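You operate a simulated robot arm through the tools that you are given. There is no shell and no other tool.

You run a simulated robot arm. Do the job below in one go: nothing can be reset, and whatever is moved stays where it is left.

JOB
Service the turntable base: torque both bolts, the black one first, then grease the fitting.
Fine: spanner till it clicks on each, back on its block; pump till grease shows, pump back; the turntable brake stays on. Set down upright: turntable grease pump.

Only the result counts: the job must be done as asked and must still hold three seconds after the hand-in. Knocking over, shifting, dropping, spilling or breaking anything else fails it.

ROBOT AND FRAMES
A 6-joint arm with a two-finger parallel gripper, fixed in place. Base frame: the origin is at the foot of the arm, x ahead of it, y to its left, z up; the work surface is at about z = 0.85. Lengths are in m, angles in degrees, forces in N, time in s.
With the tool pointing down near the work surface it reaches from about 0.24 to 0.64 m from the base axis. Its first joint turns from -66.0 to 66.0 degrees. Payload 2.7 kg.
The tool frame sits at the grasp point between the pads (the TCP): z along the fingers, y along the line on which they close. The tips reach 0.023 m beyond it. Largest opening 0.094 m; finger width 0.038, thickness 0.01; the body of the gripper, 0.054 by 0.096 m, starts 0.039 m behind the TCP.
Orientation is told as [roll, pitch, yaw] about the base's x, y, z axes, in that order, counted from this pose: with the fingers straight down and closing along the base's y, the tool's x points along the base's -x, its y along +y and its z along -z.

CONTROLS
- The arm moves only by the tool send_rows. Its argument "rows" is a list that holds one entry, the list of rows, each a list of 7 numbers: the turn, a rotation vector about the tool's x, y, z in degrees, then the shift along the tool's x, y, z in m, then the closure in counts, from 0 (fully open) to 255 (shut). In form: [[[rx, ry, rz, x, y, z, gripper], ...]]. A call has 1 to 20 rows; each row shifts and turns the commanded pose from where the row before left it, along the tool's axes as they then stand. A row lasts 0.2 s, in which the tool goes at most 0.05 m and 8.6 degrees; a call with a longer step from one row to the next is refused whole, and so is a gripper value outside its range. A pose out of reach is approached as far as the arm can. The call stops where the force on the tool passes 40 N (or 10 N more than at its start, if that is more) or the arm is blocked; 0.2 s more then pass. The fingers move at their own pace (about 0.045 m/s each) and stop on an object; they squeeze with about 44 N. The grip force told is the motor's: it shows also when the fingers shut on nothing. Time passes only in rows, and 0.2 s behind the last, so rows that do not move let the fingers close. It gives the time, the measured TCP pose, the force on the tool (base axes), the opening and the grip force at its end, in the units of the frame above (readings bear some noise), with the torque about the TCP (base axes, N m) and any sound that the robot's microphone picked up.
- Cameras (640 x 400 px; columns grow to the right, rows downward): "scene" is fixed at [0.0525, -0.4111, 1.4217]; the picture's right is [0.88, -0.48, 0.00], its down [-0.26, -0.48, -0.84] and it looks along [0.40, 0.73, -0.55] (base axes); focal length 276 px, centre (320, 200). "wrist" rides on the gripper at [0.086, 0.016, -0.075] in the tool frame; the picture's right is [-0.18, 0.98, 0.00], its down [-0.58, -0.11, -0.81] and it looks along [-0.79, -0.15, 0.59] (tool axes); focal length 243 px, centre (320, 200).
- capture(camera): a new picture of that camera. No time passes.
- measure_at(camera, pixels): there is no depth. For up to 12 entries [column, row, z] of the newest picture of that camera ("zoom" is the newest enlarged one), the place [x, y] in the base frame at which the ray of that pixel passes the height z, good to about 0.002 m, but the place of the scene camera against the robot may be out by one fixed shift of up to 0.025 m in any direction. No time passes.
- inspect(camera, box): a new picture of the part [left, top, right, bottom] of that camera's present view, enlarged. No time passes.
- hand_in(): hands the job in; it is judged then, once.

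Unless the task says otherwise, let go and move clear before handing in.

The tools are called after "Emit:" by a JSON object that holds its "op" and its "data". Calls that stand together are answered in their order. send_rows: Moves the arm, as the interface text tells. Its arguments: {"type":"object","properties":{"rows":{"type":"array"}},"required":["rows"]} The other tools are called the same way: capture (camera) takes a picture; measure_at (camera, pixels) gives the place at which the rays of pixels pass given heights; inspect (camera, box) takes an enlarged picture of a part of a camera's view; hand_in () hands the job in.

At the start:

```text
time: 0.0
ee_pos: [0.3459, 0.0489, 1.2569]
tcp_rot: [0.2, -0.1, 0.0]
ft_force: [0.3, 0.5, 0.5]
wrist_torque: [0.0, -0.02, -0.02]
opening: 0.0939
finger_force: 0.0
```

scene: 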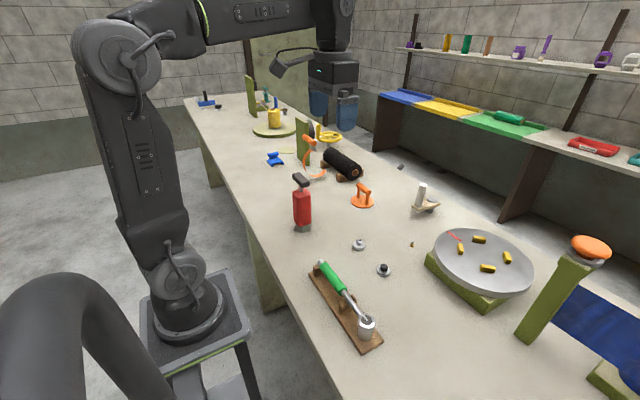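
wrist: 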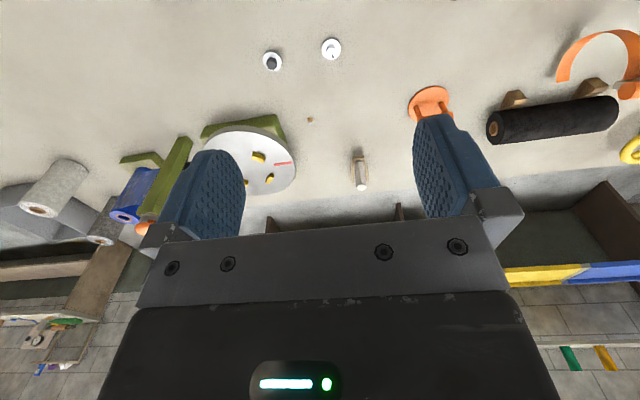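

The scene picture shows a green-handled spanner on a wooden block near (345,305), two bolts at about (359,243) and (383,268), and a red pump-like object at (302,205). I'll look closer before moving anything.

Emit:
{"op": "inspect", "data": {"camera": "scene", "box": [280, 220, 440, 360]}}

Emit:
{"op": "inspect", "data": {"camera": "scene", "box": [270, 130, 450, 250]}}

Emit:
{"op": "inspect", "data": {"camera": "scene", "box": [400, 180, 640, 400]}}

Emit:
{"op": "inspect", "data": {"camera": "scene", "box": [180, 60, 360, 190]}}

Emit:
{"op": "inspect", "data": {"camera": "wrist", "box": [220, 20, 460, 200]}}

```text
2.86 times, centred on (360, 290) of scene
```

zoom: 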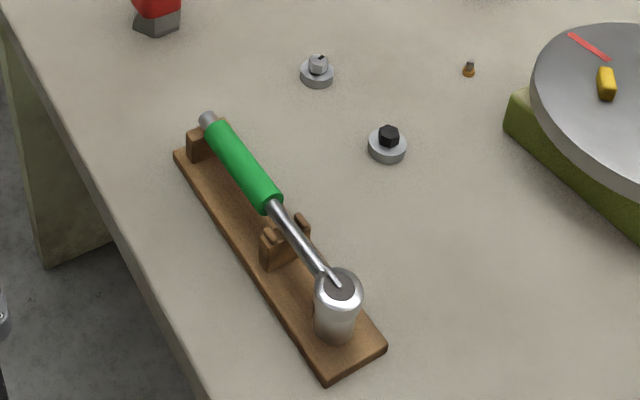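

```text
3.33 times, centred on (360, 190) of scene
```

zoom: 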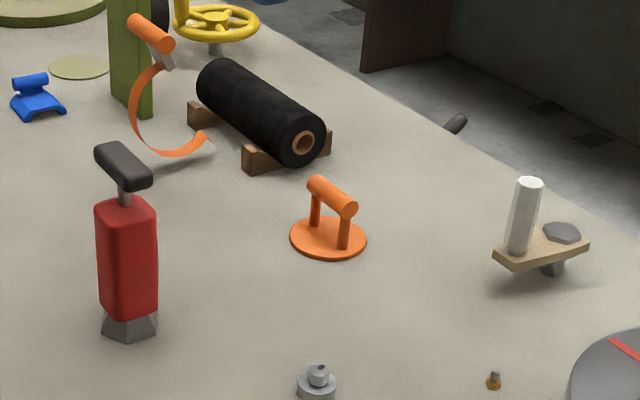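

```text
1.82 times, centred on (520, 290) of scene
```

zoom: 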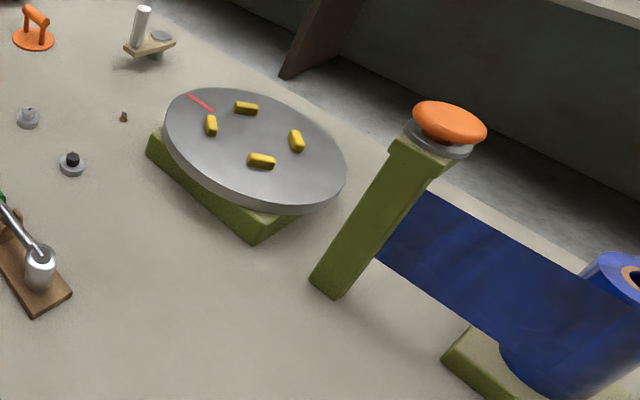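

```text
3.08 times, centred on (270, 125) of scene
```

zoom: 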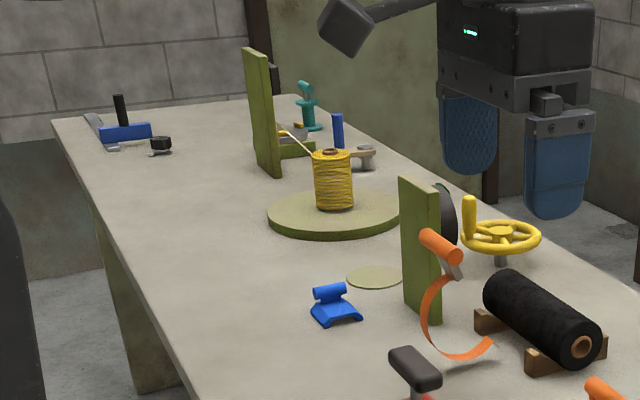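

```text
2.22 times, centred on (340, 110) of wrist
```

zoom: 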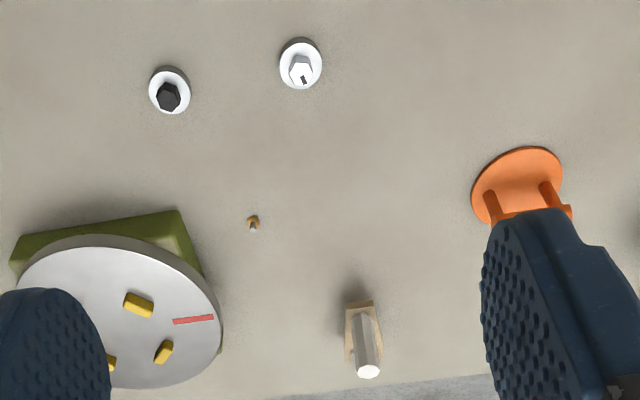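

The bolts, the small brass fitting at scene (411,244) and the red pump at (302,205) are all visible. I'll measure their places with both cameras, so I can estimate the scene camera's fixed shift.

Emit:
{"op": "measure_at", "data": {"camera": "wrist", "pixels": [[272, 60, 0.85], [272, 60, 0.87], [331, 49, 0.85], [331, 49, 0.87], [310, 119, 0.85], [310, 119, 0.86], [430, 100, 0.85], [360, 165, 0.88]]}}

Emit:
{"op": "measure_at", "data": {"camera": "scene", "pixels": [[383, 270, 0.85], [383, 266, 0.87], [359, 245, 0.85], [359, 241, 0.87], [411, 245, 0.85], [302, 228, 0.85], [318, 270, 0.88], [330, 278, 0.9], [345, 290, 0.9], [364, 320, 0.9], [362, 201, 0.85], [319, 266, 0.9]]}}

```text
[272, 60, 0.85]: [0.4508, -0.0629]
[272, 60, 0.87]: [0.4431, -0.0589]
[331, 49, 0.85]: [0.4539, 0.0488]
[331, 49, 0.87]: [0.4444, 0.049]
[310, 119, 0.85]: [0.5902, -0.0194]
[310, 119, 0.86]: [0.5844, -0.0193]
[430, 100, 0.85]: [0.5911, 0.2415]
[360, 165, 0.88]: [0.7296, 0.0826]
```

```text
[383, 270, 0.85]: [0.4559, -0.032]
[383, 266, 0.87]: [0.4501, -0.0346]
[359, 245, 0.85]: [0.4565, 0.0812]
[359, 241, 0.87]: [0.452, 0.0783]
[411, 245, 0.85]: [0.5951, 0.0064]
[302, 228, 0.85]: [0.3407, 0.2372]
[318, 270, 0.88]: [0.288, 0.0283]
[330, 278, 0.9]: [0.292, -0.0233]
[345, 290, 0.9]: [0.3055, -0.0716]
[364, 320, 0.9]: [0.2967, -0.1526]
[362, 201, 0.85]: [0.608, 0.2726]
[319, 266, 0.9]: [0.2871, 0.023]
```

The two views differ by a scene shift of about (+0.006, +0.027), and the spanner lies along y near x≈0.29 with its socket at the -y end. I'll move up and turn the wrist camera to look along the spanner.

Emit:
{"op": "send_rows", "data": {"rows": [[[0, 0, 0, 0.0092, 0.0242, 0.0314, 0], [0, 0, 0, 0.0092, 0.0242, 0.0314, 0], [0, 0, 0, 0.0092, 0.0242, 0.0314, 0], [0, 0, 0, 0.0092, 0.0242, 0.0314, 0], [0, 0, 0, 0.0092, 0.0242, 0.0314, 0], [0, 0, 8.5, 0, 0, 0, 0], [0, 0, 8.5, 0, 0, 0, 0], [0, 0, 8.5, 0, 0, 0, 0], [0, 0, 8.5, 0, 0, 0, 0], [0, 0, 8.5, 0, 0, 0, 0], [0, 0, 8.5, 0, 0, 0, 0], [0, 0, 8.5, 0, 0, 0, 0], [0, 0, 8.5, 0, 0, 0, 0], [0, 0, 8.5, 0, 0, 0, 0], [0, 0, 8.5, 0, 0, 0, 0], [0, 0, 5, 0, 0, 0, 0]]]}}

Emit:
{"op": "capture", "data": {"camera": "wrist"}}

Emit:
{"op": "capture", "data": {"camera": "scene"}}

```text
time: 3.4
ee_pos: [0.2999, 0.1697, 1.0991]
tcp_rot: [0.2, 0.1, -90.2]
ft_force: [-0.7, 0.9, 0.0]
wrist_torque: [0.0, 0.02, 0.0]
opening: 0.094
finger_force: 0.0
```

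```text
taken
```

wrist: 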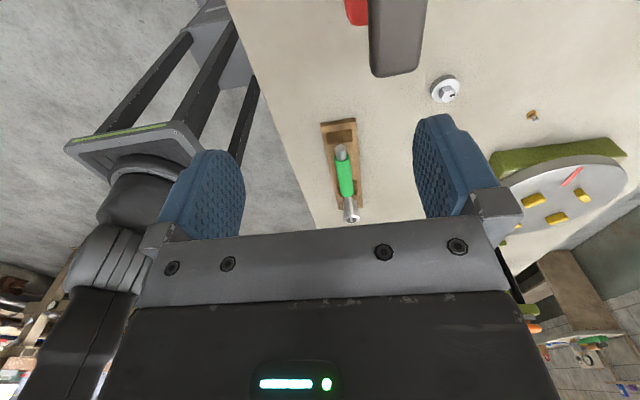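

```text
taken
```

scene: 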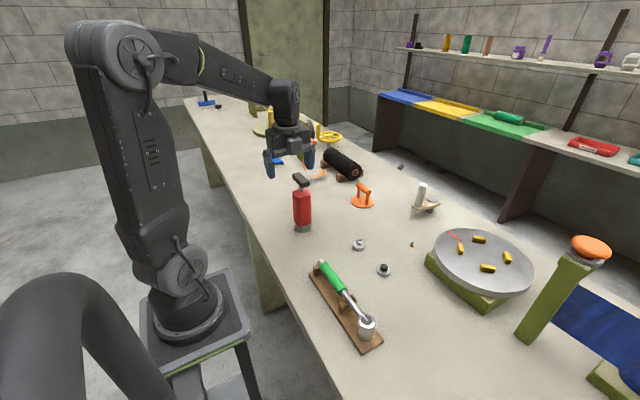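

The wrist view shows the spanner at (345,180) with the socket's lower end at (350,212). I'll move over it along -y for a closer look.

Emit:
{"op": "send_rows", "data": {"rows": [[[0, 0, 0, -0.035, 0, -0.005, 0], [0, 0, 0, -0.035, 0, -0.005, 0], [0, 0, 0, -0.035, 0, -0.005, 0], [0, 0, 0, -0.035, 0, -0.005, 0], [0, 0, 0, 0, 0, 0, 0]]]}}

Emit:
{"op": "capture", "data": {"camera": "wrist"}}

Emit:
{"op": "inspect", "data": {"camera": "wrist", "box": [220, 0, 460, 150]}}

```text
time: 4.6
ee_pos: [0.3, 0.0296, 1.1198]
tcp_rot: [0.1, 0.1, -90.0]
ft_force: [-0.6, -0.9, 0.5]
wrist_torque: [-0.02, 0.02, 0.0]
opening: 0.0942
finger_force: 0.0
```

```text
taken
```

wrist: 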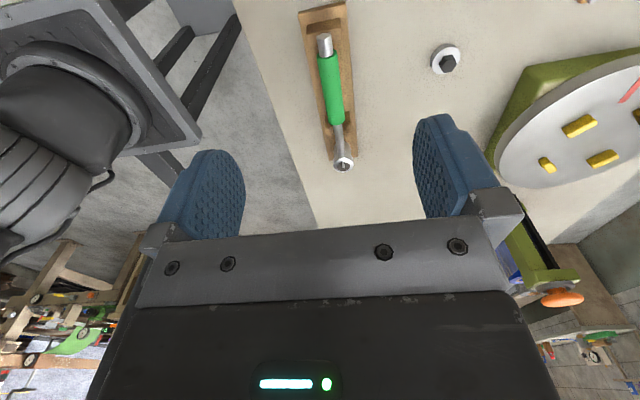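

```text
2.67 times, centred on (340, 75) of wrist
```

zoom: 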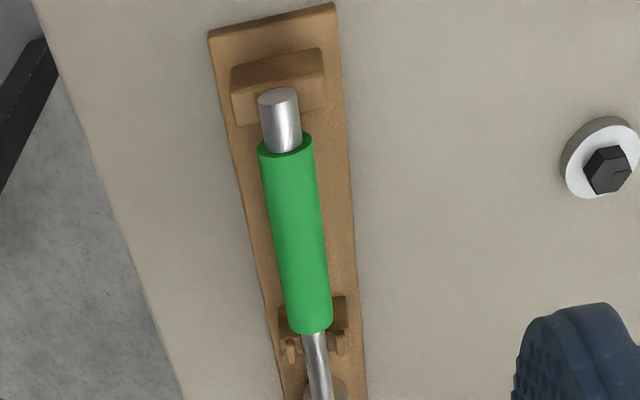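

The spanner runs from (324,40) to its socket at (343,163). I'll enlarge the socket end and measure along the spanner at two heights for triangulation.

Emit:
{"op": "inspect", "data": {"camera": "wrist", "box": [280, 100, 400, 175]}}

Emit:
{"op": "measure_at", "data": {"camera": "wrist", "pixels": [[324, 40, 0.85], [324, 40, 0.92], [326, 56, 0.85], [326, 56, 0.92], [336, 120, 0.85], [336, 120, 0.92], [343, 163, 0.85], [343, 163, 0.92], [302, 12, 0.85], [445, 60, 0.85], [445, 60, 0.87], [449, 63, 0.87]]}}

```text
5.33 times, centred on (340, 138) of wrist
```

zoom: 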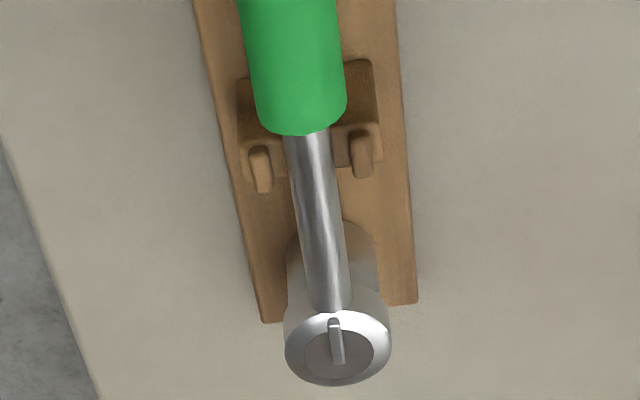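

```text
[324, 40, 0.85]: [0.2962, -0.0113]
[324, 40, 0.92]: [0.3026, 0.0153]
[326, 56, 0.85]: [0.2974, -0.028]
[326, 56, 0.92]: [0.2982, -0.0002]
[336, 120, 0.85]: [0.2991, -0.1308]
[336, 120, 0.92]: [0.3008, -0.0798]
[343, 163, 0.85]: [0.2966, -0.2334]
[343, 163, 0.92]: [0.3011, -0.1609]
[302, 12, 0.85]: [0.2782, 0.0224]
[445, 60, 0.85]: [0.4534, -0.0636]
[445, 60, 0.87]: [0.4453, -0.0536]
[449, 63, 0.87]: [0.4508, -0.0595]
```

The top of the socket is a round slotted disc and the shaft rests in a two-prong cradle. I'll shift 0.11 m further along -y for a second view, so I can get heights from the wrist camera alone.

Emit:
{"op": "send_rows", "data": {"rows": [[[0, 0, 0, -0.0367, 0, 0, 0], [0, 0, 0, -0.0367, 0, 0, 0], [0, 0, 0, -0.0367, 0, 0, 0], [0, 0, 0, 0, 0, 0, 0]]]}}

Emit:
{"op": "capture", "data": {"camera": "wrist"}}

Emit:
{"op": "inspect", "data": {"camera": "wrist", "box": [270, 0, 430, 100]}}

```text
time: 5.6
ee_pos: [0.2994, -0.0816, 1.1189]
tcp_rot: [0.1, 0.2, -90.0]
ft_force: [-0.4, -0.7, 0.7]
wrist_torque: [-0.02, 0.01, -0.02]
opening: 0.0938
finger_force: 0.0
```

```text
taken
```

wrist: 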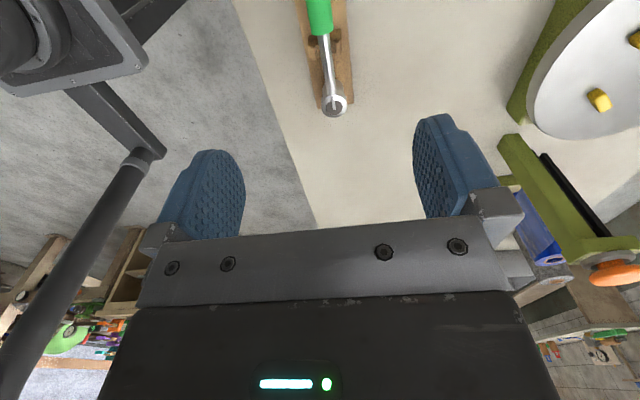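

```text
4.00 times, centred on (350, 50) of wrist
```

zoom: 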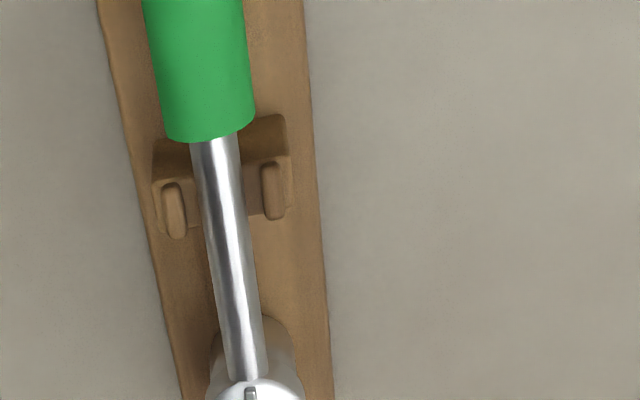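

The second view has the socket top near (334,104) and the front edge of the handle at (322,35). I'll enlarge the socket and measure both at two heights.

Emit:
{"op": "inspect", "data": {"camera": "wrist", "box": [290, 70, 386, 130]}}

Emit:
{"op": "measure_at", "data": {"camera": "wrist", "pixels": [[334, 104, 0.85], [334, 104, 0.95], [322.5, 35.3, 0.85], [322.5, 35.3, 0.95], [313, 60, 0.85], [340, 55, 0.85], [320, 108, 0.85], [352, 99, 0.85]]}}

```text
6.67 times, centred on (338, 100) of wrist
```

zoom: 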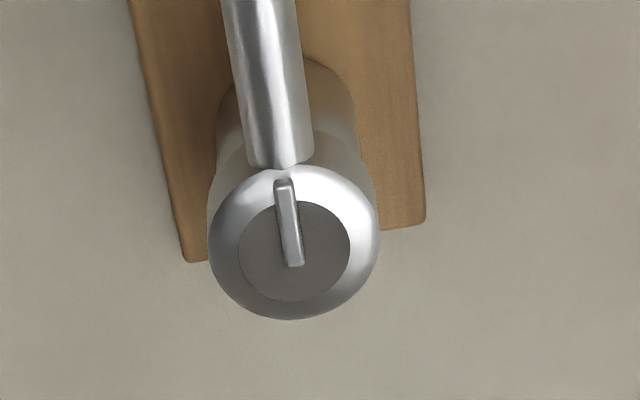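

```text
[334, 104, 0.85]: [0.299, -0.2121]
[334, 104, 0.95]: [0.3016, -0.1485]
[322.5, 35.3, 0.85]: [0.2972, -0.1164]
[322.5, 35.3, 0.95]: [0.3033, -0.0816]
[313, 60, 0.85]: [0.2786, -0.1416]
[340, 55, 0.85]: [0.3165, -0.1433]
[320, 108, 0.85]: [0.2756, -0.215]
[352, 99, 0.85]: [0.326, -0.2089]
```

Triangulating the two views puts the socket top at about (0.2996, -0.175, 0.916) and the handle's top at z≈0.914, with the handle spanning y≈-0.094 to -0.003. Next I'll turn to yaw 0 above the block, to look at the bolts and fitting up close.

Emit:
{"op": "send_rows", "data": {"rows": [[[0, 0, -8.5, 0, 0, 0, 0], [0, 0, -8.5, 0, 0, 0, 0], [0, 0, -8.5, 0, 0, 0, 0], [0, 0, -8.5, 0, 0, 0, 0], [0, 0, -8.5, 0, 0, 0, 0], [0, 0, -8.5, 0, 0, 0, 0], [0, 0, -8.5, 0, 0, 0, 0], [0, 0, -8.5, 0, 0, 0, 0], [0, 0, -8.5, 0, 0, 0, 0], [0, 0, -8.5, 0, 0, 0, 0], [0, 0, -5, 0, 0, 0, 0], [0, 0, 0, 0, 0.04, 0.02, 0], [0, 0, 0, 0, 0.04, 0.02, 0], [0, 0, 0, 0, 0, 0.02, 0], [0, 0, 0, 0, 0, 0, 0]]]}}

Emit:
{"op": "capture", "data": {"camera": "wrist"}}

Emit:
{"op": "inspect", "data": {"camera": "wrist", "box": [200, 20, 440, 170]}}

```text
time: 8.8
ee_pos: [0.2992, -0.0006, 1.0598]
tcp_rot: [0.1, 0.0, -0.1]
ft_force: [-0.3, 0.0, 0.6]
wrist_torque: [0.02, 0.01, 0.0]
opening: 0.0939
finger_force: 0.0
```

```text
taken
```

wrist: 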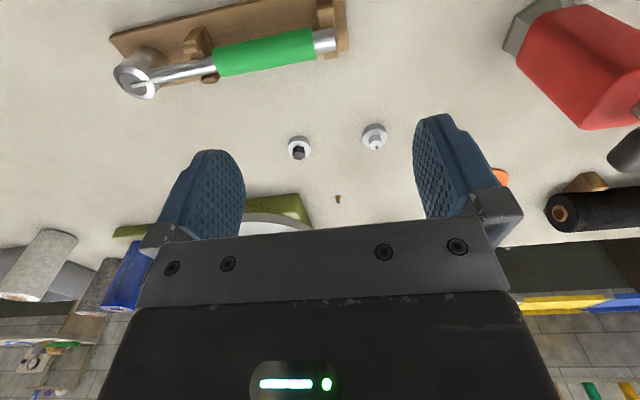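

```text
2.67 times, centred on (320, 95) of wrist
```

zoom: 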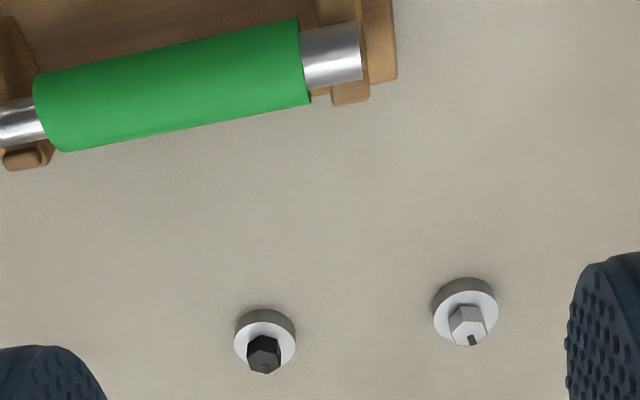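

Both bolts are clear at (300,148) and (374,137). I'll enlarge them and measure their rays.

Emit:
{"op": "inspect", "data": {"camera": "wrist", "box": [280, 115, 400, 210]}}

Emit:
{"op": "inspect", "data": {"camera": "wrist", "box": [100, 0, 356, 100]}}

```text
4.21 times, centred on (340, 162) of wrist
```

zoom: 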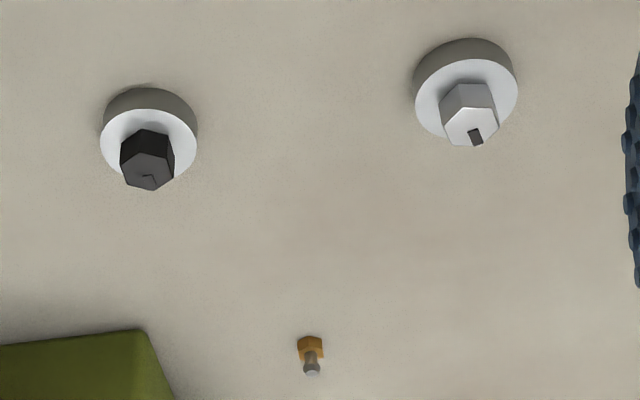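

```text
2.50 times, centred on (228, 50) of wrist
```

zoom: 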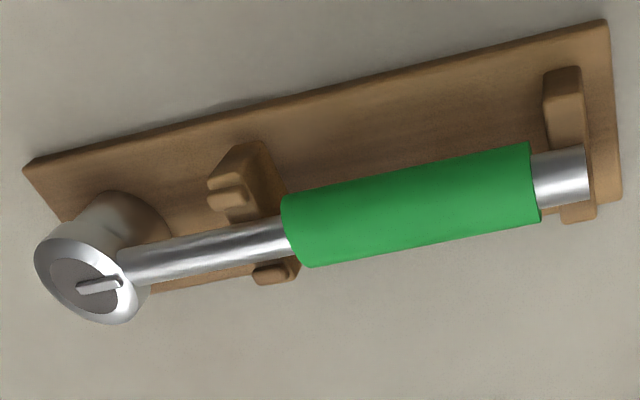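

The zoom shows each bolt as a hex head on a round washer, and the fitting as a small brass nipple. I'll measure the washer and hex-top pixels now, then move for a second view of them.

Emit:
{"op": "measure_at", "data": {"camera": "wrist", "pixels": [[299.4, 149.2, 0.86], [298.9, 156.3, 0.875], [299.4, 149.2, 0.87], [298.9, 156.3, 0.885], [374.9, 138.5, 0.86], [375.6, 145.2, 0.875], [337.6, 196.5, 0.855], [338.1, 203.4, 0.87], [299.4, 149.2, 0.86], [298.9, 156.3, 0.875], [374.9, 138.5, 0.86], [375.6, 145.2, 0.875]]}}

Emit:
{"op": "send_rows", "data": {"rows": [[[0, 0, 0, -0.04, 0, 0.01, 0], [0, 0, 0, -0.04, 0, 0.01, 0], [0, 0, 0, -0.04, 0, 0.01, 0], [0, 0, 0, 0, 0, 0, 0]]]}}

Emit:
{"op": "capture", "data": {"camera": "wrist"}}

Emit:
{"op": "inspect", "data": {"camera": "wrist", "box": [260, 0, 420, 120]}}

```text
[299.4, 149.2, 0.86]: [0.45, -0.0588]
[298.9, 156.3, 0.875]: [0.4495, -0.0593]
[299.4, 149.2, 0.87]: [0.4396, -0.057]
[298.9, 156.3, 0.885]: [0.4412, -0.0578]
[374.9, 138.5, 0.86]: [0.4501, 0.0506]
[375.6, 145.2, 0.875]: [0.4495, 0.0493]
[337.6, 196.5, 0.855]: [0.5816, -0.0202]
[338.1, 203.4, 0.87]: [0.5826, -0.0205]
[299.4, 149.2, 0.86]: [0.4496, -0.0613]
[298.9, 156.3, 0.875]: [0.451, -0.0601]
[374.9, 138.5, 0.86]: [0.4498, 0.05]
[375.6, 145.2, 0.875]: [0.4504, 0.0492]
```

```text
time: 9.8
ee_pos: [0.4201, -0.0019, 1.0301]
tcp_rot: [0.2, -0.1, 0.0]
ft_force: [0.2, 0.0, 0.1]
wrist_torque: [0.04, 0.0, -0.02]
opening: 0.0941
finger_force: 0.1
```

```text
taken
```

wrist: 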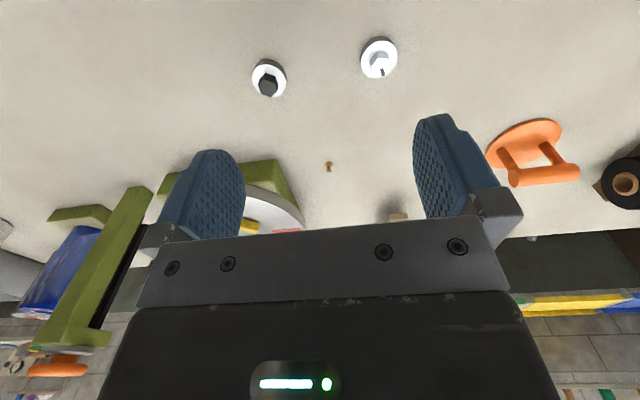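

```text
3.33 times, centred on (340, 60) of wrist
```

zoom: 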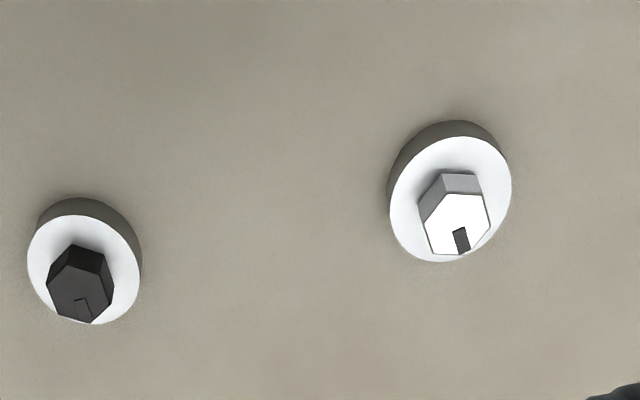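

I have a second view with black washer centre (269,81) and hex top (268,88), silver washer (379,60) and hex top (381,67). I'll measure these at two heights.

Emit:
{"op": "measure_at", "data": {"camera": "wrist", "pixels": [[269.2, 80.9, 0.86], [269.2, 80.9, 0.86], [269.2, 80.9, 0.87], [268, 88.2, 0.875], [268, 88.2, 0.875], [268, 88.2, 0.885], [379.3, 59.8, 0.86], [379.3, 59.8, 0.86], [379.3, 59.8, 0.87], [381.4, 66.9, 0.875], [381.4, 66.9, 0.875], [381.4, 66.9, 0.885]]}}

Emit:
{"op": "measure_at", "data": {"camera": "wrist", "pixels": [[328.5, 163, 0.855], [328.5, 163, 0.86], [329, 170, 0.87], [329, 170, 0.875], [158, 193, 0.85], [250, 170, 0.85], [275, 165, 0.85], [488, 145, 0.85], [525, 120, 0.85], [395, 215, 0.85]]}}

Emit:
{"op": "inspect", "data": {"camera": "wrist", "box": [290, 140, 370, 200]}}

```text
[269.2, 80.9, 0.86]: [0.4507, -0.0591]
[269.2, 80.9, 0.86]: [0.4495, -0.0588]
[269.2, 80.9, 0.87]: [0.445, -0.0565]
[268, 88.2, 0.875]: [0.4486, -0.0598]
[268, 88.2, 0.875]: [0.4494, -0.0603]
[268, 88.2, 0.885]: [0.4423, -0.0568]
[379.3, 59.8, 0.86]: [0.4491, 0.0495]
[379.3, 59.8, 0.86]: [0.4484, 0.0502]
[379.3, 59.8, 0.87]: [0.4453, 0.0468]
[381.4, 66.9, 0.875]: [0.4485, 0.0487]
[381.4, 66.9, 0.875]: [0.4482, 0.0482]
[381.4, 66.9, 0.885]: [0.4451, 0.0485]
```

```text
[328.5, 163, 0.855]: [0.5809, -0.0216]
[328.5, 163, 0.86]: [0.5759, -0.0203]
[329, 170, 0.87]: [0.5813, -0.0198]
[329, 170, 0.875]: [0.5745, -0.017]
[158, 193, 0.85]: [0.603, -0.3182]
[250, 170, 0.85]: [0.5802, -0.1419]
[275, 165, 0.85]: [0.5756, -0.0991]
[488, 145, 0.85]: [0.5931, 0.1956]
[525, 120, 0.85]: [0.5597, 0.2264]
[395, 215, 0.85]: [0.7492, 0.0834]
```

```text
6.67 times, centred on (330, 170) of wrist
```

zoom: 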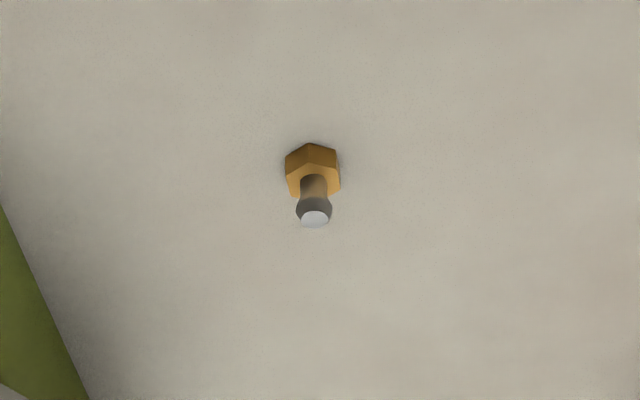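

Both views agree. The black bolt is at (0.4495, -0.0595), the silver at (0.449, 0.0495), both with washer tops at 0.86 and hex tops at 0.875. The fitting is at (0.5805, -0.0205). Next I'll go to yaw +90, the orientation I plan to grasp with, and view the spanner from the socket side.

Emit:
{"op": "send_rows", "data": {"rows": [[[0, 0, 0, 0.02, -0.0333, -0.01, 0], [0, 0, 0, 0.02, -0.0333, -0.01, 0], [0, 0, 0, 0.02, -0.0333, -0.01, 0], [0, 0, 0, 0.02, -0.0333, -0.01, 0], [0, 0, 0, 0.02, -0.0333, -0.01, 0], [0, 0, 0, 0.02, -0.0333, -0.01, 0], [0, 0, -8.5, 0, 0, 0, 0], [0, 0, -8.5, 0, 0, 0, 0], [0, 0, -8.5, 0, 0, 0, 0], [0, 0, -8.5, 0, 0, 0, 0], [0, 0, -8.5, 0, 0, 0, 0], [0, 0, -8.5, 0, 0, 0, 0], [0, 0, -8.5, 0, 0, 0, 0], [0, 0, -8.5, 0, 0, 0, 0], [0, 0, -8.5, 0, 0, 0, 0], [0, 0, -8.5, 0, 0, 0, 0], [0, 0, -5, 0, 0, 0, 0], [0, 0, 0, 0, 0, 0, 0]]]}}

Emit:
{"op": "capture", "data": {"camera": "wrist"}}

Emit:
{"op": "inspect", "data": {"camera": "wrist", "box": [240, 0, 400, 120]}}

Emit:
{"op": "capture", "data": {"camera": "scene"}}

```text
time: 13.6
ee_pos: [0.2998, -0.2005, 1.0882]
tcp_rot: [-0.1, -0.1, 90.2]
ft_force: [-0.7, 1.2, -0.8]
wrist_torque: [0.0, 0.01, -0.03]
opening: 0.0938
finger_force: 0.1
```

```text
taken
```

wrist: 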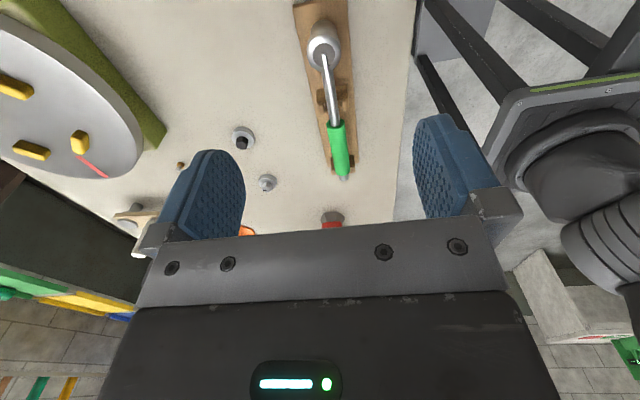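

```text
3.33 times, centred on (320, 60) of wrist
```

zoom: 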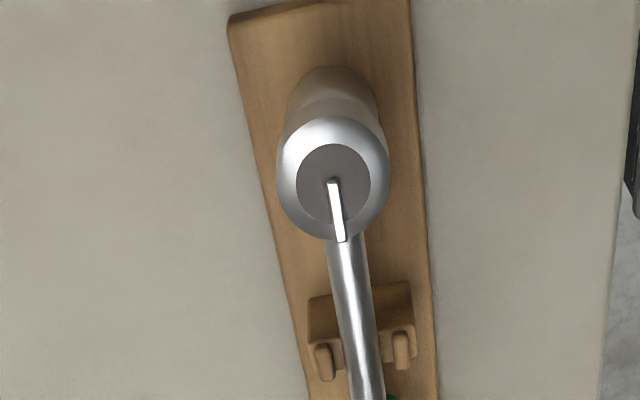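

```text
taken
```

scene: 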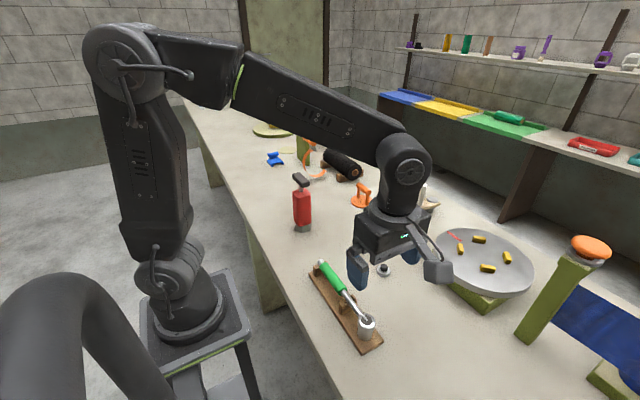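

The socket's top disc is centred at zoom (335,183), which is full (324.5,54.9). I'll measure it and the handle at known heights to refine the spanner's geometry.

Emit:
{"op": "measure_at", "data": {"camera": "wrist", "pixels": [[324.5, 54.9, 0.916], [324.5, 54.9, 0.916], [324.5, 54.9, 0.905], [324.5, 54.9, 0.905], [324.5, 54.9, 0.925], [334, 100, 0.9], [335, 124, 0.914], [335, 124, 0.905], [343, 175, 0.905], [345, 179, 0.905], [308, 5, 0.85], [334, 124, 0.914]]}}

Emit:
{"op": "inspect", "data": {"camera": "wrist", "box": [280, 90, 400, 190]}}

```text
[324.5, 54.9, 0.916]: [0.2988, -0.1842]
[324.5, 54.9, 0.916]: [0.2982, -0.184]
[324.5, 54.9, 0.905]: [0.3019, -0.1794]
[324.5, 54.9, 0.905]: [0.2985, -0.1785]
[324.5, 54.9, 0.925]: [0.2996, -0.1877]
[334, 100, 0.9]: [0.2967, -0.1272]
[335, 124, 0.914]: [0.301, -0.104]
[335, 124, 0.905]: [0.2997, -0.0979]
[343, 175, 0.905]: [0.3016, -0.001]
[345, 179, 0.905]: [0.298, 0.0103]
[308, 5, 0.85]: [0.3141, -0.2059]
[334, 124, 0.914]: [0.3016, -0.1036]
```

```text
4.00 times, centred on (340, 140) of wrist
```

zoom: 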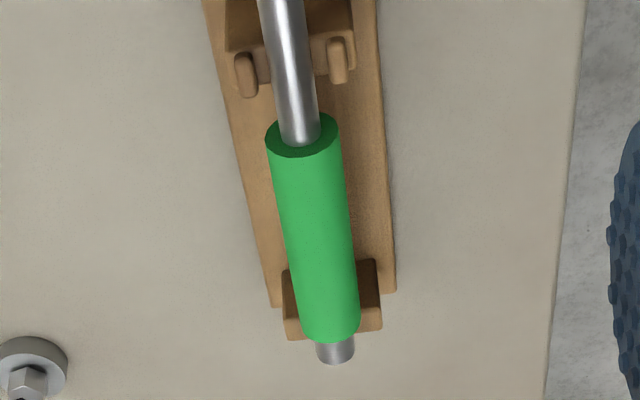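

The views put the socket centre at y≈-0.180 and the handle's front edge at y≈-0.0945. To cross-check the spacing from socket to bolts, I'll measure them together in the scene view.

Emit:
{"op": "inspect", "data": {"camera": "scene", "box": [300, 230, 420, 350]}}

Emit:
{"op": "measure_at", "data": {"camera": "scene", "pixels": [[383.4, 270, 0.86], [383.4, 270, 0.86], [358.6, 244.8, 0.86], [358.6, 244.8, 0.86], [366.6, 320.8, 0.909], [366.6, 320.8, 0.909], [366.6, 320.8, 0.916], [411, 246, 0.855]]}}

```text
3.33 times, centred on (360, 290) of scene
```

zoom: 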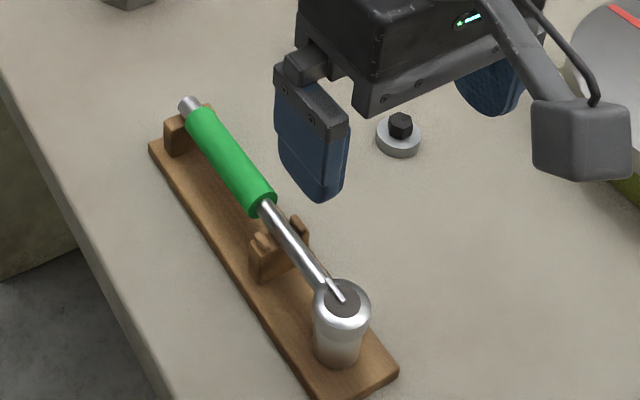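

```text
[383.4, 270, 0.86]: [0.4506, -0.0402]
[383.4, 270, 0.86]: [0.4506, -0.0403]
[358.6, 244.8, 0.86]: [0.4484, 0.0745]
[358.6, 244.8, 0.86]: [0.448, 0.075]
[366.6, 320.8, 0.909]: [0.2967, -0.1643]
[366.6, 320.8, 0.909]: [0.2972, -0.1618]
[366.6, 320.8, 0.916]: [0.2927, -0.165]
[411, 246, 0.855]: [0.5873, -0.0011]
```

With the scene camera's fixed shift worked out at about (-0.0125, 0.0085, 0.018), both cameras agree on the socket centre at (0.300, -0.180). I'll move above the green handle at y=-0.055 and lower around it with the fingers open.

Emit:
{"op": "send_rows", "data": {"rows": [[[0, 0, 0, -0.0364, 0, 0.02, 0], [0, 0, 0, -0.0364, 0, 0.02, 0], [0, 0, 0, -0.0364, 0, 0.02, 0], [0, 0, 0, -0.0363, 0, 0.02, 0], [0, 0, 0, 0, 0, 0.02, 0], [0, 0, 0, 0, 0, 0.02, 0], [0, 0, 0, 0, 0, 0.02, 0], [0, 0, 0, 0, 0, 0.01, 0], [0, 0, 0, 0, 0, 0, 0]]]}}

Emit:
{"op": "capture", "data": {"camera": "wrist"}}

Emit:
{"op": "inspect", "data": {"camera": "scene", "box": [280, 220, 440, 360]}}

```text
time: 15.6
ee_pos: [0.3014, -0.0531, 0.939]
tcp_rot: [-0.1, -0.2, 90.0]
ft_force: [-0.4, 0.1, 0.0]
wrist_torque: [0.03, 0.0, -0.03]
opening: 0.0939
finger_force: 0.0
```

```text
taken
```

wrist: 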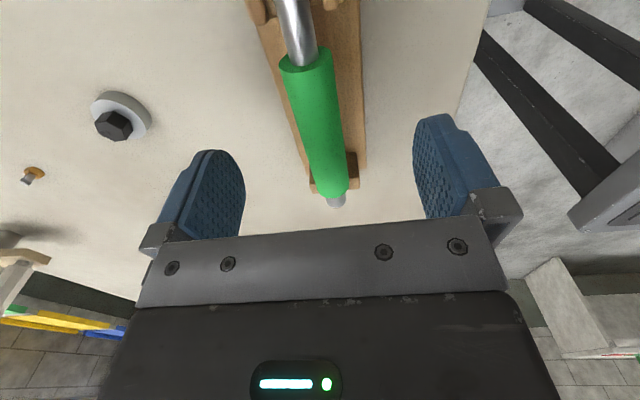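

```text
2.86 times, centred on (360, 290) of scene
```

zoom: 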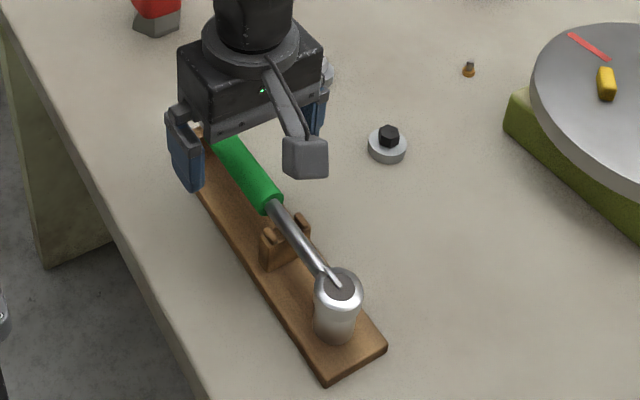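

The handle sits between the open fingers, between (240,185) and (415,170) in the wrist view. I'll lower the last 0.036 m and close on it.

Emit:
{"op": "send_rows", "data": {"rows": [[[0, 0, 0, 0, 0, 0.012, 0], [0, 0, 0, 0, 0, 0.012, 0], [0, 0, 0, 0, 0, 0.012, 0], [0, 0, 0, 0, 0, 0, 0], [0, 0, 0, 0, 0, 0, 60], [0, 0, 0, 0, 0, 0, 120], [0, 0, 0, 0, 0, 0, 160], [0, 0, 0, 0, 0, 0, 200], [0, 0, 0, 0, 0, 0, 255], [0, 0, 0, 0, 0, 0, 255], [0, 0, 0, 0, 0, 0, 255]]]}}

Emit:
{"op": "inspect", "data": {"camera": "scene", "box": [280, 220, 440, 360]}}

Emit:
{"op": "capture", "data": {"camera": "wrist"}}

```text
time: 18.0
ee_pos: [0.2996, -0.0534, 0.9031]
tcp_rot: [-0.1, 0.0, 90.1]
ft_force: [-0.9, 0.0, -0.2]
wrist_torque: [-0.01, -0.05, -0.13]
opening: 0.0232
finger_force: 43.9
```

```text
2.86 times, centred on (360, 290) of scene
```

zoom: 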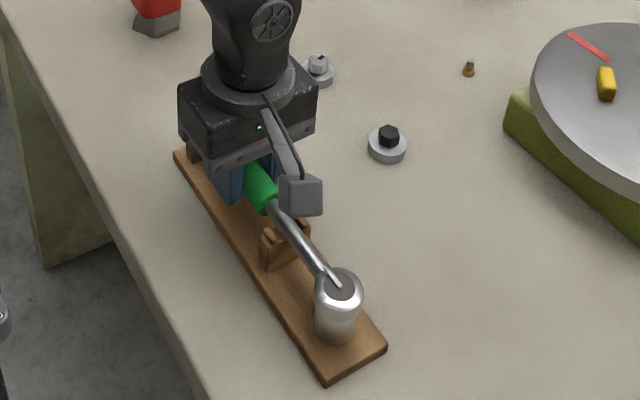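

```text
taken
```

wrist: 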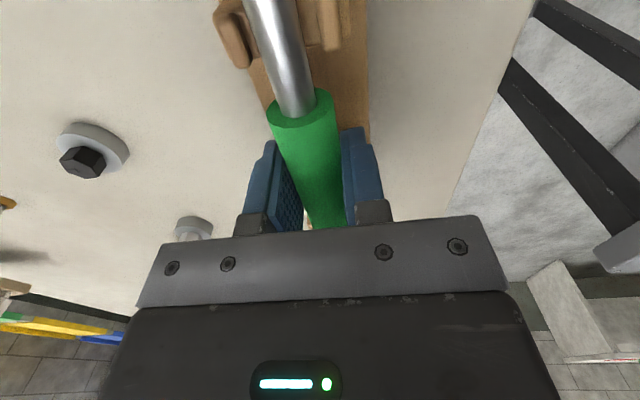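

The fingers stopped on the handle at 0.023 m opening with a full 44 N squeeze, and the spanner hasn't moved. I'll lift it straight up and check that it stays level.

Emit:
{"op": "send_rows", "data": {"rows": [[[0, 0, 0, 0, 0, -0.01, 255], [0, 0, 0, 0, 0, -0.015, 255], [0, 0, 0, 0, 0, -0.02, 255], [0, 0, 0, 0, 0, -0.02, 255], [0, 0, 0, 0, 0, -0.02, 255], [0, 0, 0, 0, 0, -0.015, 255], [0, 0, 0, 0, 0, 0, 255], [0, 0, 0, 0, 0, 0, 255]]]}}

Emit:
{"op": "inspect", "data": {"camera": "scene", "box": [280, 200, 440, 340]}}

Emit:
{"op": "capture", "data": {"camera": "wrist"}}

```text
time: 19.8
ee_pos: [0.301, -0.0541, 1.0034]
tcp_rot: [-0.2, 0.0, 89.9]
ft_force: [0.0, 0.7, -1.8]
wrist_torque: [0.12, 0.01, -0.02]
opening: 0.023
finger_force: 43.8
```

```text
2.86 times, centred on (360, 270) of scene
```

zoom: 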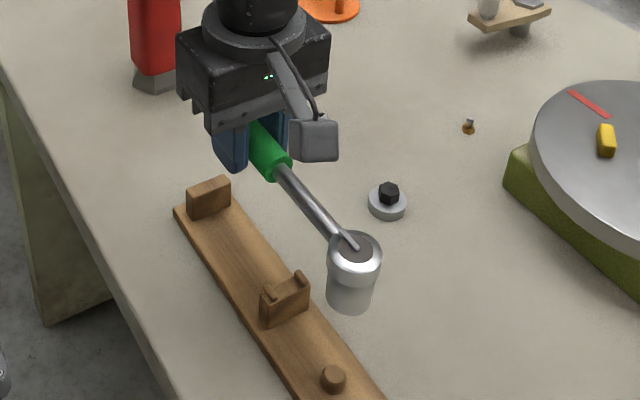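

```text
taken
```

wrist: 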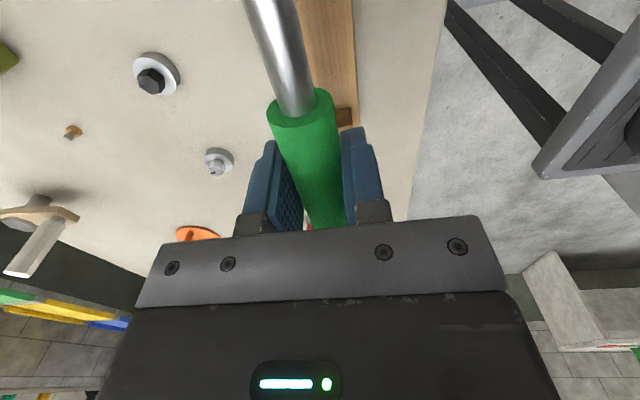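

The spanner came up cleanly, and the block has a peg at zoom (333,375) where the socket was sitting. I'll measure the peg and the raised socket to pin the socket-to-TCP offset.

Emit:
{"op": "measure_at", "data": {"camera": "scene", "pixels": [[364.5, 330.5, 0.87], [364.5, 330.5, 0.87], [364.5, 330.5, 0.875], [372.9, 286.4, 1.009], [372.9, 286.4, 1.009], [372.9, 286.4, 1.016]]}}

Emit:
{"op": "inspect", "data": {"camera": "scene", "box": [330, 250, 410, 350]}}

```text
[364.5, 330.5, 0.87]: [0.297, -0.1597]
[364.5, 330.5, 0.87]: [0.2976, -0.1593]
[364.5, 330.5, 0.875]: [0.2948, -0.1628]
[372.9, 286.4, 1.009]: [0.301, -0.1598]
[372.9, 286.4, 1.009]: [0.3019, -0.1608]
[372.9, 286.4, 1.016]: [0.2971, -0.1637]
```

```text
4.00 times, centred on (370, 300) of scene
```

zoom: 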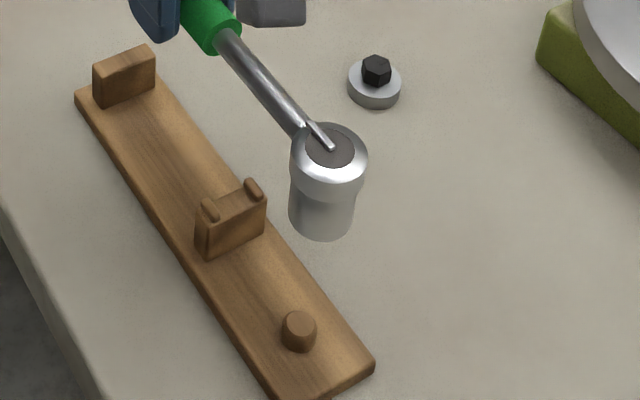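

The raised socket measures 0.1256 m from the TCP, as expected. I'll carry the spanner to above the black bolt with the handle at 60° from +x, clear of the silver bolt and the fitting.

Emit:
{"op": "send_rows", "data": {"rows": [[[0, 0, 0, -0.0129, -0.0265, 0, 255], [0, 0, 0, -0.0129, -0.0265, 0, 255], [0, 0, 0, -0.0129, -0.0265, 0, 255], [0, 0, 0, -0.0129, -0.0265, 0, 255], [0, 0, 0, -0.0129, -0.0265, 0, 255], [0, 0, 0, -0.0129, -0.0265, 0, 255], [0, 0, 0, -0.0129, -0.0265, 0, 255], [0, 0, 0, -0.013, -0.0265, 0, 255], [0, 0, 5, 0, 0, 0, 255], [0, 0, 5, 0, 0, 0, 255], [0, 0, 5, 0, 0, 0, 255], [0, 0, 5, 0, 0, 0, 255], [0, 0, 5, 0, 0, 0, 255], [0, 0, 5, 0, 0, 0, 255], [0, 0, 0, 0, 0, 0, 255], [0, 0, 0, 0, 0, 0, 255]]]}}

Emit:
{"op": "capture", "data": {"camera": "scene"}}

Emit:
{"op": "inspect", "data": {"camera": "scene", "box": [330, 190, 450, 300]}}

Emit:
{"op": "capture", "data": {"camera": "wrist"}}

```text
time: 23.2
ee_pos: [0.5124, 0.049, 1.0021]
tcp_rot: [0.0, 0.0, 60.0]
ft_force: [0.7, 0.7, -2.3]
wrist_torque: [0.12, -0.07, -0.02]
opening: 0.0228
finger_force: 44.1
```

```text
taken
```

scene: 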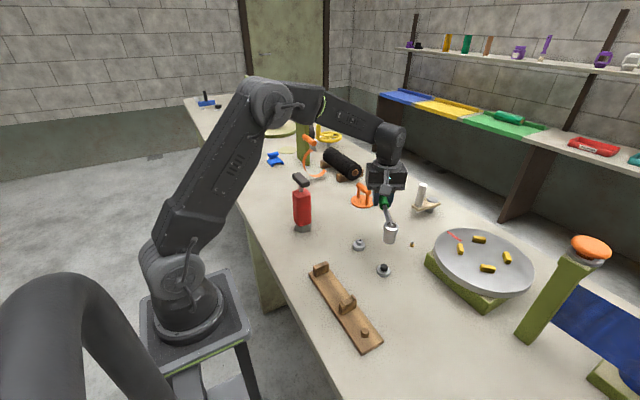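

```text
3.64 times, centred on (390, 245) of scene
```

zoom: 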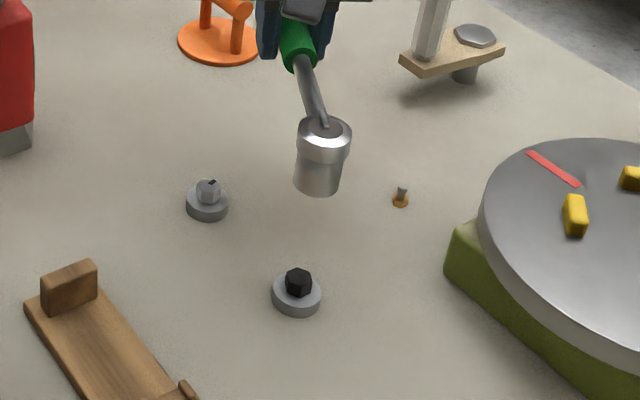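

```text
taken
```

wrist: 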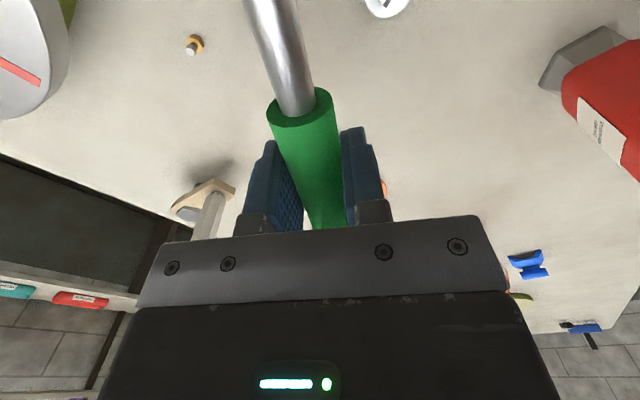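

The spanner hangs level above the black bolt, with the TCP at (0.5124, 0.049). I'll lower to just above the hex and check the alignment.

Emit:
{"op": "send_rows", "data": {"rows": [[[0, 0, 0, 0, 0, 0.02, 255], [0, 0, 0, 0, 0, 0.02, 255], [0, 0, 0, 0, 0, 0.02, 255], [0, 0, 0, 0, 0, 0.015, 255], [0, 0, 0, 0, 0, 0, 255], [0, 0, 0, 0, 0, 0, 255]]]}}

Emit:
{"op": "inspect", "data": {"camera": "scene", "box": [340, 220, 436, 280]}}

Emit:
{"op": "capture", "data": {"camera": "scene"}}

```text
time: 24.6
ee_pos: [0.5108, 0.048, 0.9289]
tcp_rot: [0.0, -0.1, 60.1]
ft_force: [-0.2, 0.4, -2.5]
wrist_torque: [0.13, -0.04, 0.01]
opening: 0.023
finger_force: 44.0
```

```text
6.67 times, centred on (388, 250) of scene
```

zoom: 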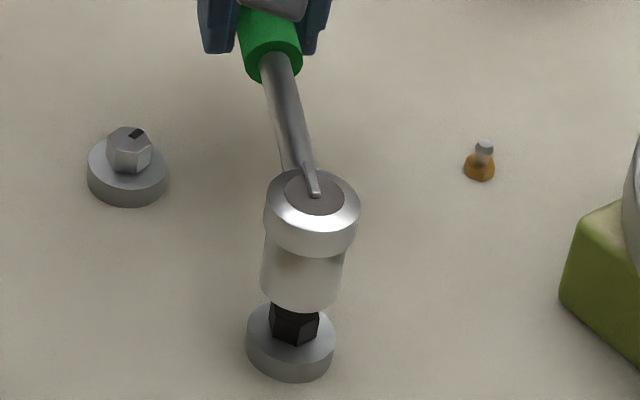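

```text
taken
```

scene: 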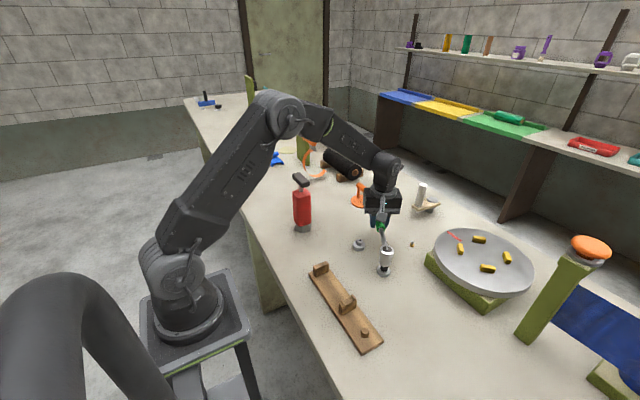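

The zoom shows the socket right above the black hex: its bottom rim is centred near (300,282) and the washer at (291,338), which matches the projected vertical. I'll lower gently in small steps and watch the force.

Emit:
{"op": "send_rows", "data": {"rows": [[[0, 0, 0, 0, 0, 0.005, 255], [0, 0, 0, 0, 0, 0.005, 255], [0, 0, 0, 0, 0, 0.003, 255], [0, 0, 0, 0, 0, 0.003, 255], [0, 0, 0, 0, 0, 0.003, 255], [0, 0, 0, 0, 0, 0, 255]]]}}

Emit:
{"op": "inspect", "data": {"camera": "scene", "box": [340, 220, 436, 280]}}

```text
time: 26.0
ee_pos: [0.512, 0.0491, 0.9102]
tcp_rot: [0.0, -0.1, 60.0]
ft_force: [1.2, -0.1, -2.9]
wrist_torque: [0.11, -0.07, -0.01]
opening: 0.0231
finger_force: 44.2
```

```text
6.67 times, centred on (388, 250) of scene
```

zoom: 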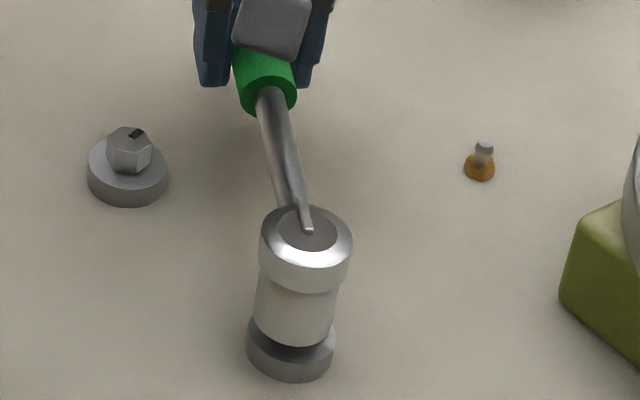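

There's no contact force yet and the socket rim is at about the hex top. I'll continue down in 3 mm steps.

Emit:
{"op": "send_rows", "data": {"rows": [[[0, 0, 0, 0, 0, 0.003, 255], [0, 0, 0, 0, 0, 0.003, 255], [0, 0, 0, 0, 0, 0.002, 255], [0, 0, 0, 0, 0, 0, 255]]]}}

Emit:
{"op": "inspect", "data": {"camera": "scene", "box": [340, 220, 436, 280]}}

```text
time: 27.1
ee_pos: [0.5134, 0.049, 0.9064]
tcp_rot: [-0.4, -0.5, 59.7]
ft_force: [-7.8, -1.7, 7.5]
wrist_torque: [0.99, -0.7, -0.74]
opening: 0.0231
finger_force: 44.1
stopped in row 4: the force on the tool passed its limit at 40 N (the readings are from after the stop); the commanded pose is now the measured one
```

```text
6.67 times, centred on (388, 250) of scene
```

zoom: 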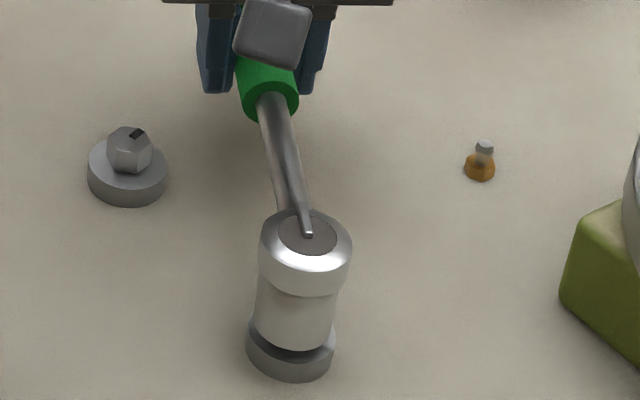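

The socket touched the top of the hex at TCP z≈0.906 and the call stopped. I'll hold still for a reading to see how it's resting.

Emit:
{"op": "send_rows", "data": {"rows": [[[0, 0, 0, 0, 0, 0, 255], [0, 0, 0, 0, 0, 0, 255]]]}}

Emit:
{"op": "capture", "data": {"camera": "wrist"}}

```text
time: 27.7
ee_pos: [0.514, 0.0491, 0.906]
tcp_rot: [-0.4, -0.4, 59.8]
ft_force: [-11.9, -3.0, 16.2]
wrist_torque: [0.21, -0.06, -1.07]
opening: 0.0233
finger_force: 43.9
```

```text
taken
```

wrist: 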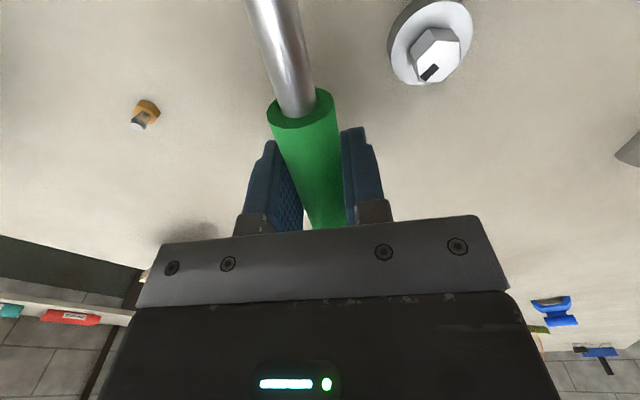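

The lateral reaction suggests the socket is sitting on the hex and not yet over it, so hex orientation may matter. I'll lift off 0.02 m first, then check the hex orientations with the wrist camera.

Emit:
{"op": "send_rows", "data": {"rows": [[[0, 0, 0, 0, 0, -0.005, 255], [0, 0, 0, 0, 0, -0.01, 255], [0, 0, 0, 0, 0, -0.01, 255], [0, 0, 0, 0, 0, 0, 255]]]}}

Emit:
{"op": "inspect", "data": {"camera": "wrist", "box": [370, 0, 498, 80]}}

Emit:
{"op": "inspect", "data": {"camera": "scene", "box": [340, 220, 436, 280]}}

```text
time: 28.7
ee_pos: [0.5144, 0.0491, 0.9297]
tcp_rot: [-0.5, -0.3, 59.9]
ft_force: [-0.6, 0.9, -3.1]
wrist_torque: [0.12, -0.07, 0.03]
opening: 0.0229
finger_force: 44.1
```

```text
5.00 times, centred on (434, 40) of wrist
```

zoom: 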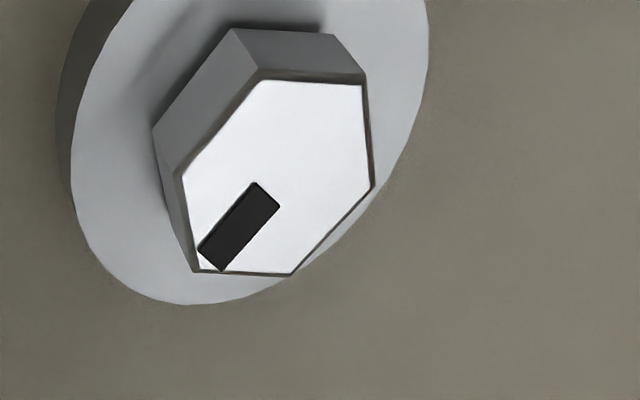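

```text
6.67 times, centred on (388, 250) of scene
```

zoom: 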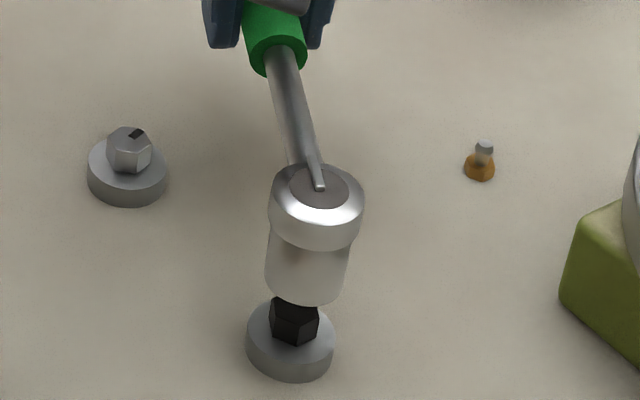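

The silver hex has vertices at zoom A(262,80), B(362,85), C(373,187), D(290,273), E(195,270) and F(183,178), with its dark stripe pointing to vertex E. I'll turn these into base-frame angles.

Emit:
{"op": "measure_at", "data": {"camera": "wrist", "pixels": [[422.4, 16, 0.875], [442.4, 17, 0.875], [444.6, 37.4, 0.875], [428, 54.6, 0.875], [409, 54, 0.875], [406.6, 35.6, 0.875], [423, 38.6, 0.875], [411.6, 52.4, 0.875]]}}

```text
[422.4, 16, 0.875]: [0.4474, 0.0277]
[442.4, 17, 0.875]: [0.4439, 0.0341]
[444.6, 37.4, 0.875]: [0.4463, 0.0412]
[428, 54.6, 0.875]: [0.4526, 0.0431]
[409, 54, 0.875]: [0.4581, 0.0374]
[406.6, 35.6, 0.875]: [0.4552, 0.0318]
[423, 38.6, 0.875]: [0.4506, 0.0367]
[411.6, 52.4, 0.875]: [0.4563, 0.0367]
```

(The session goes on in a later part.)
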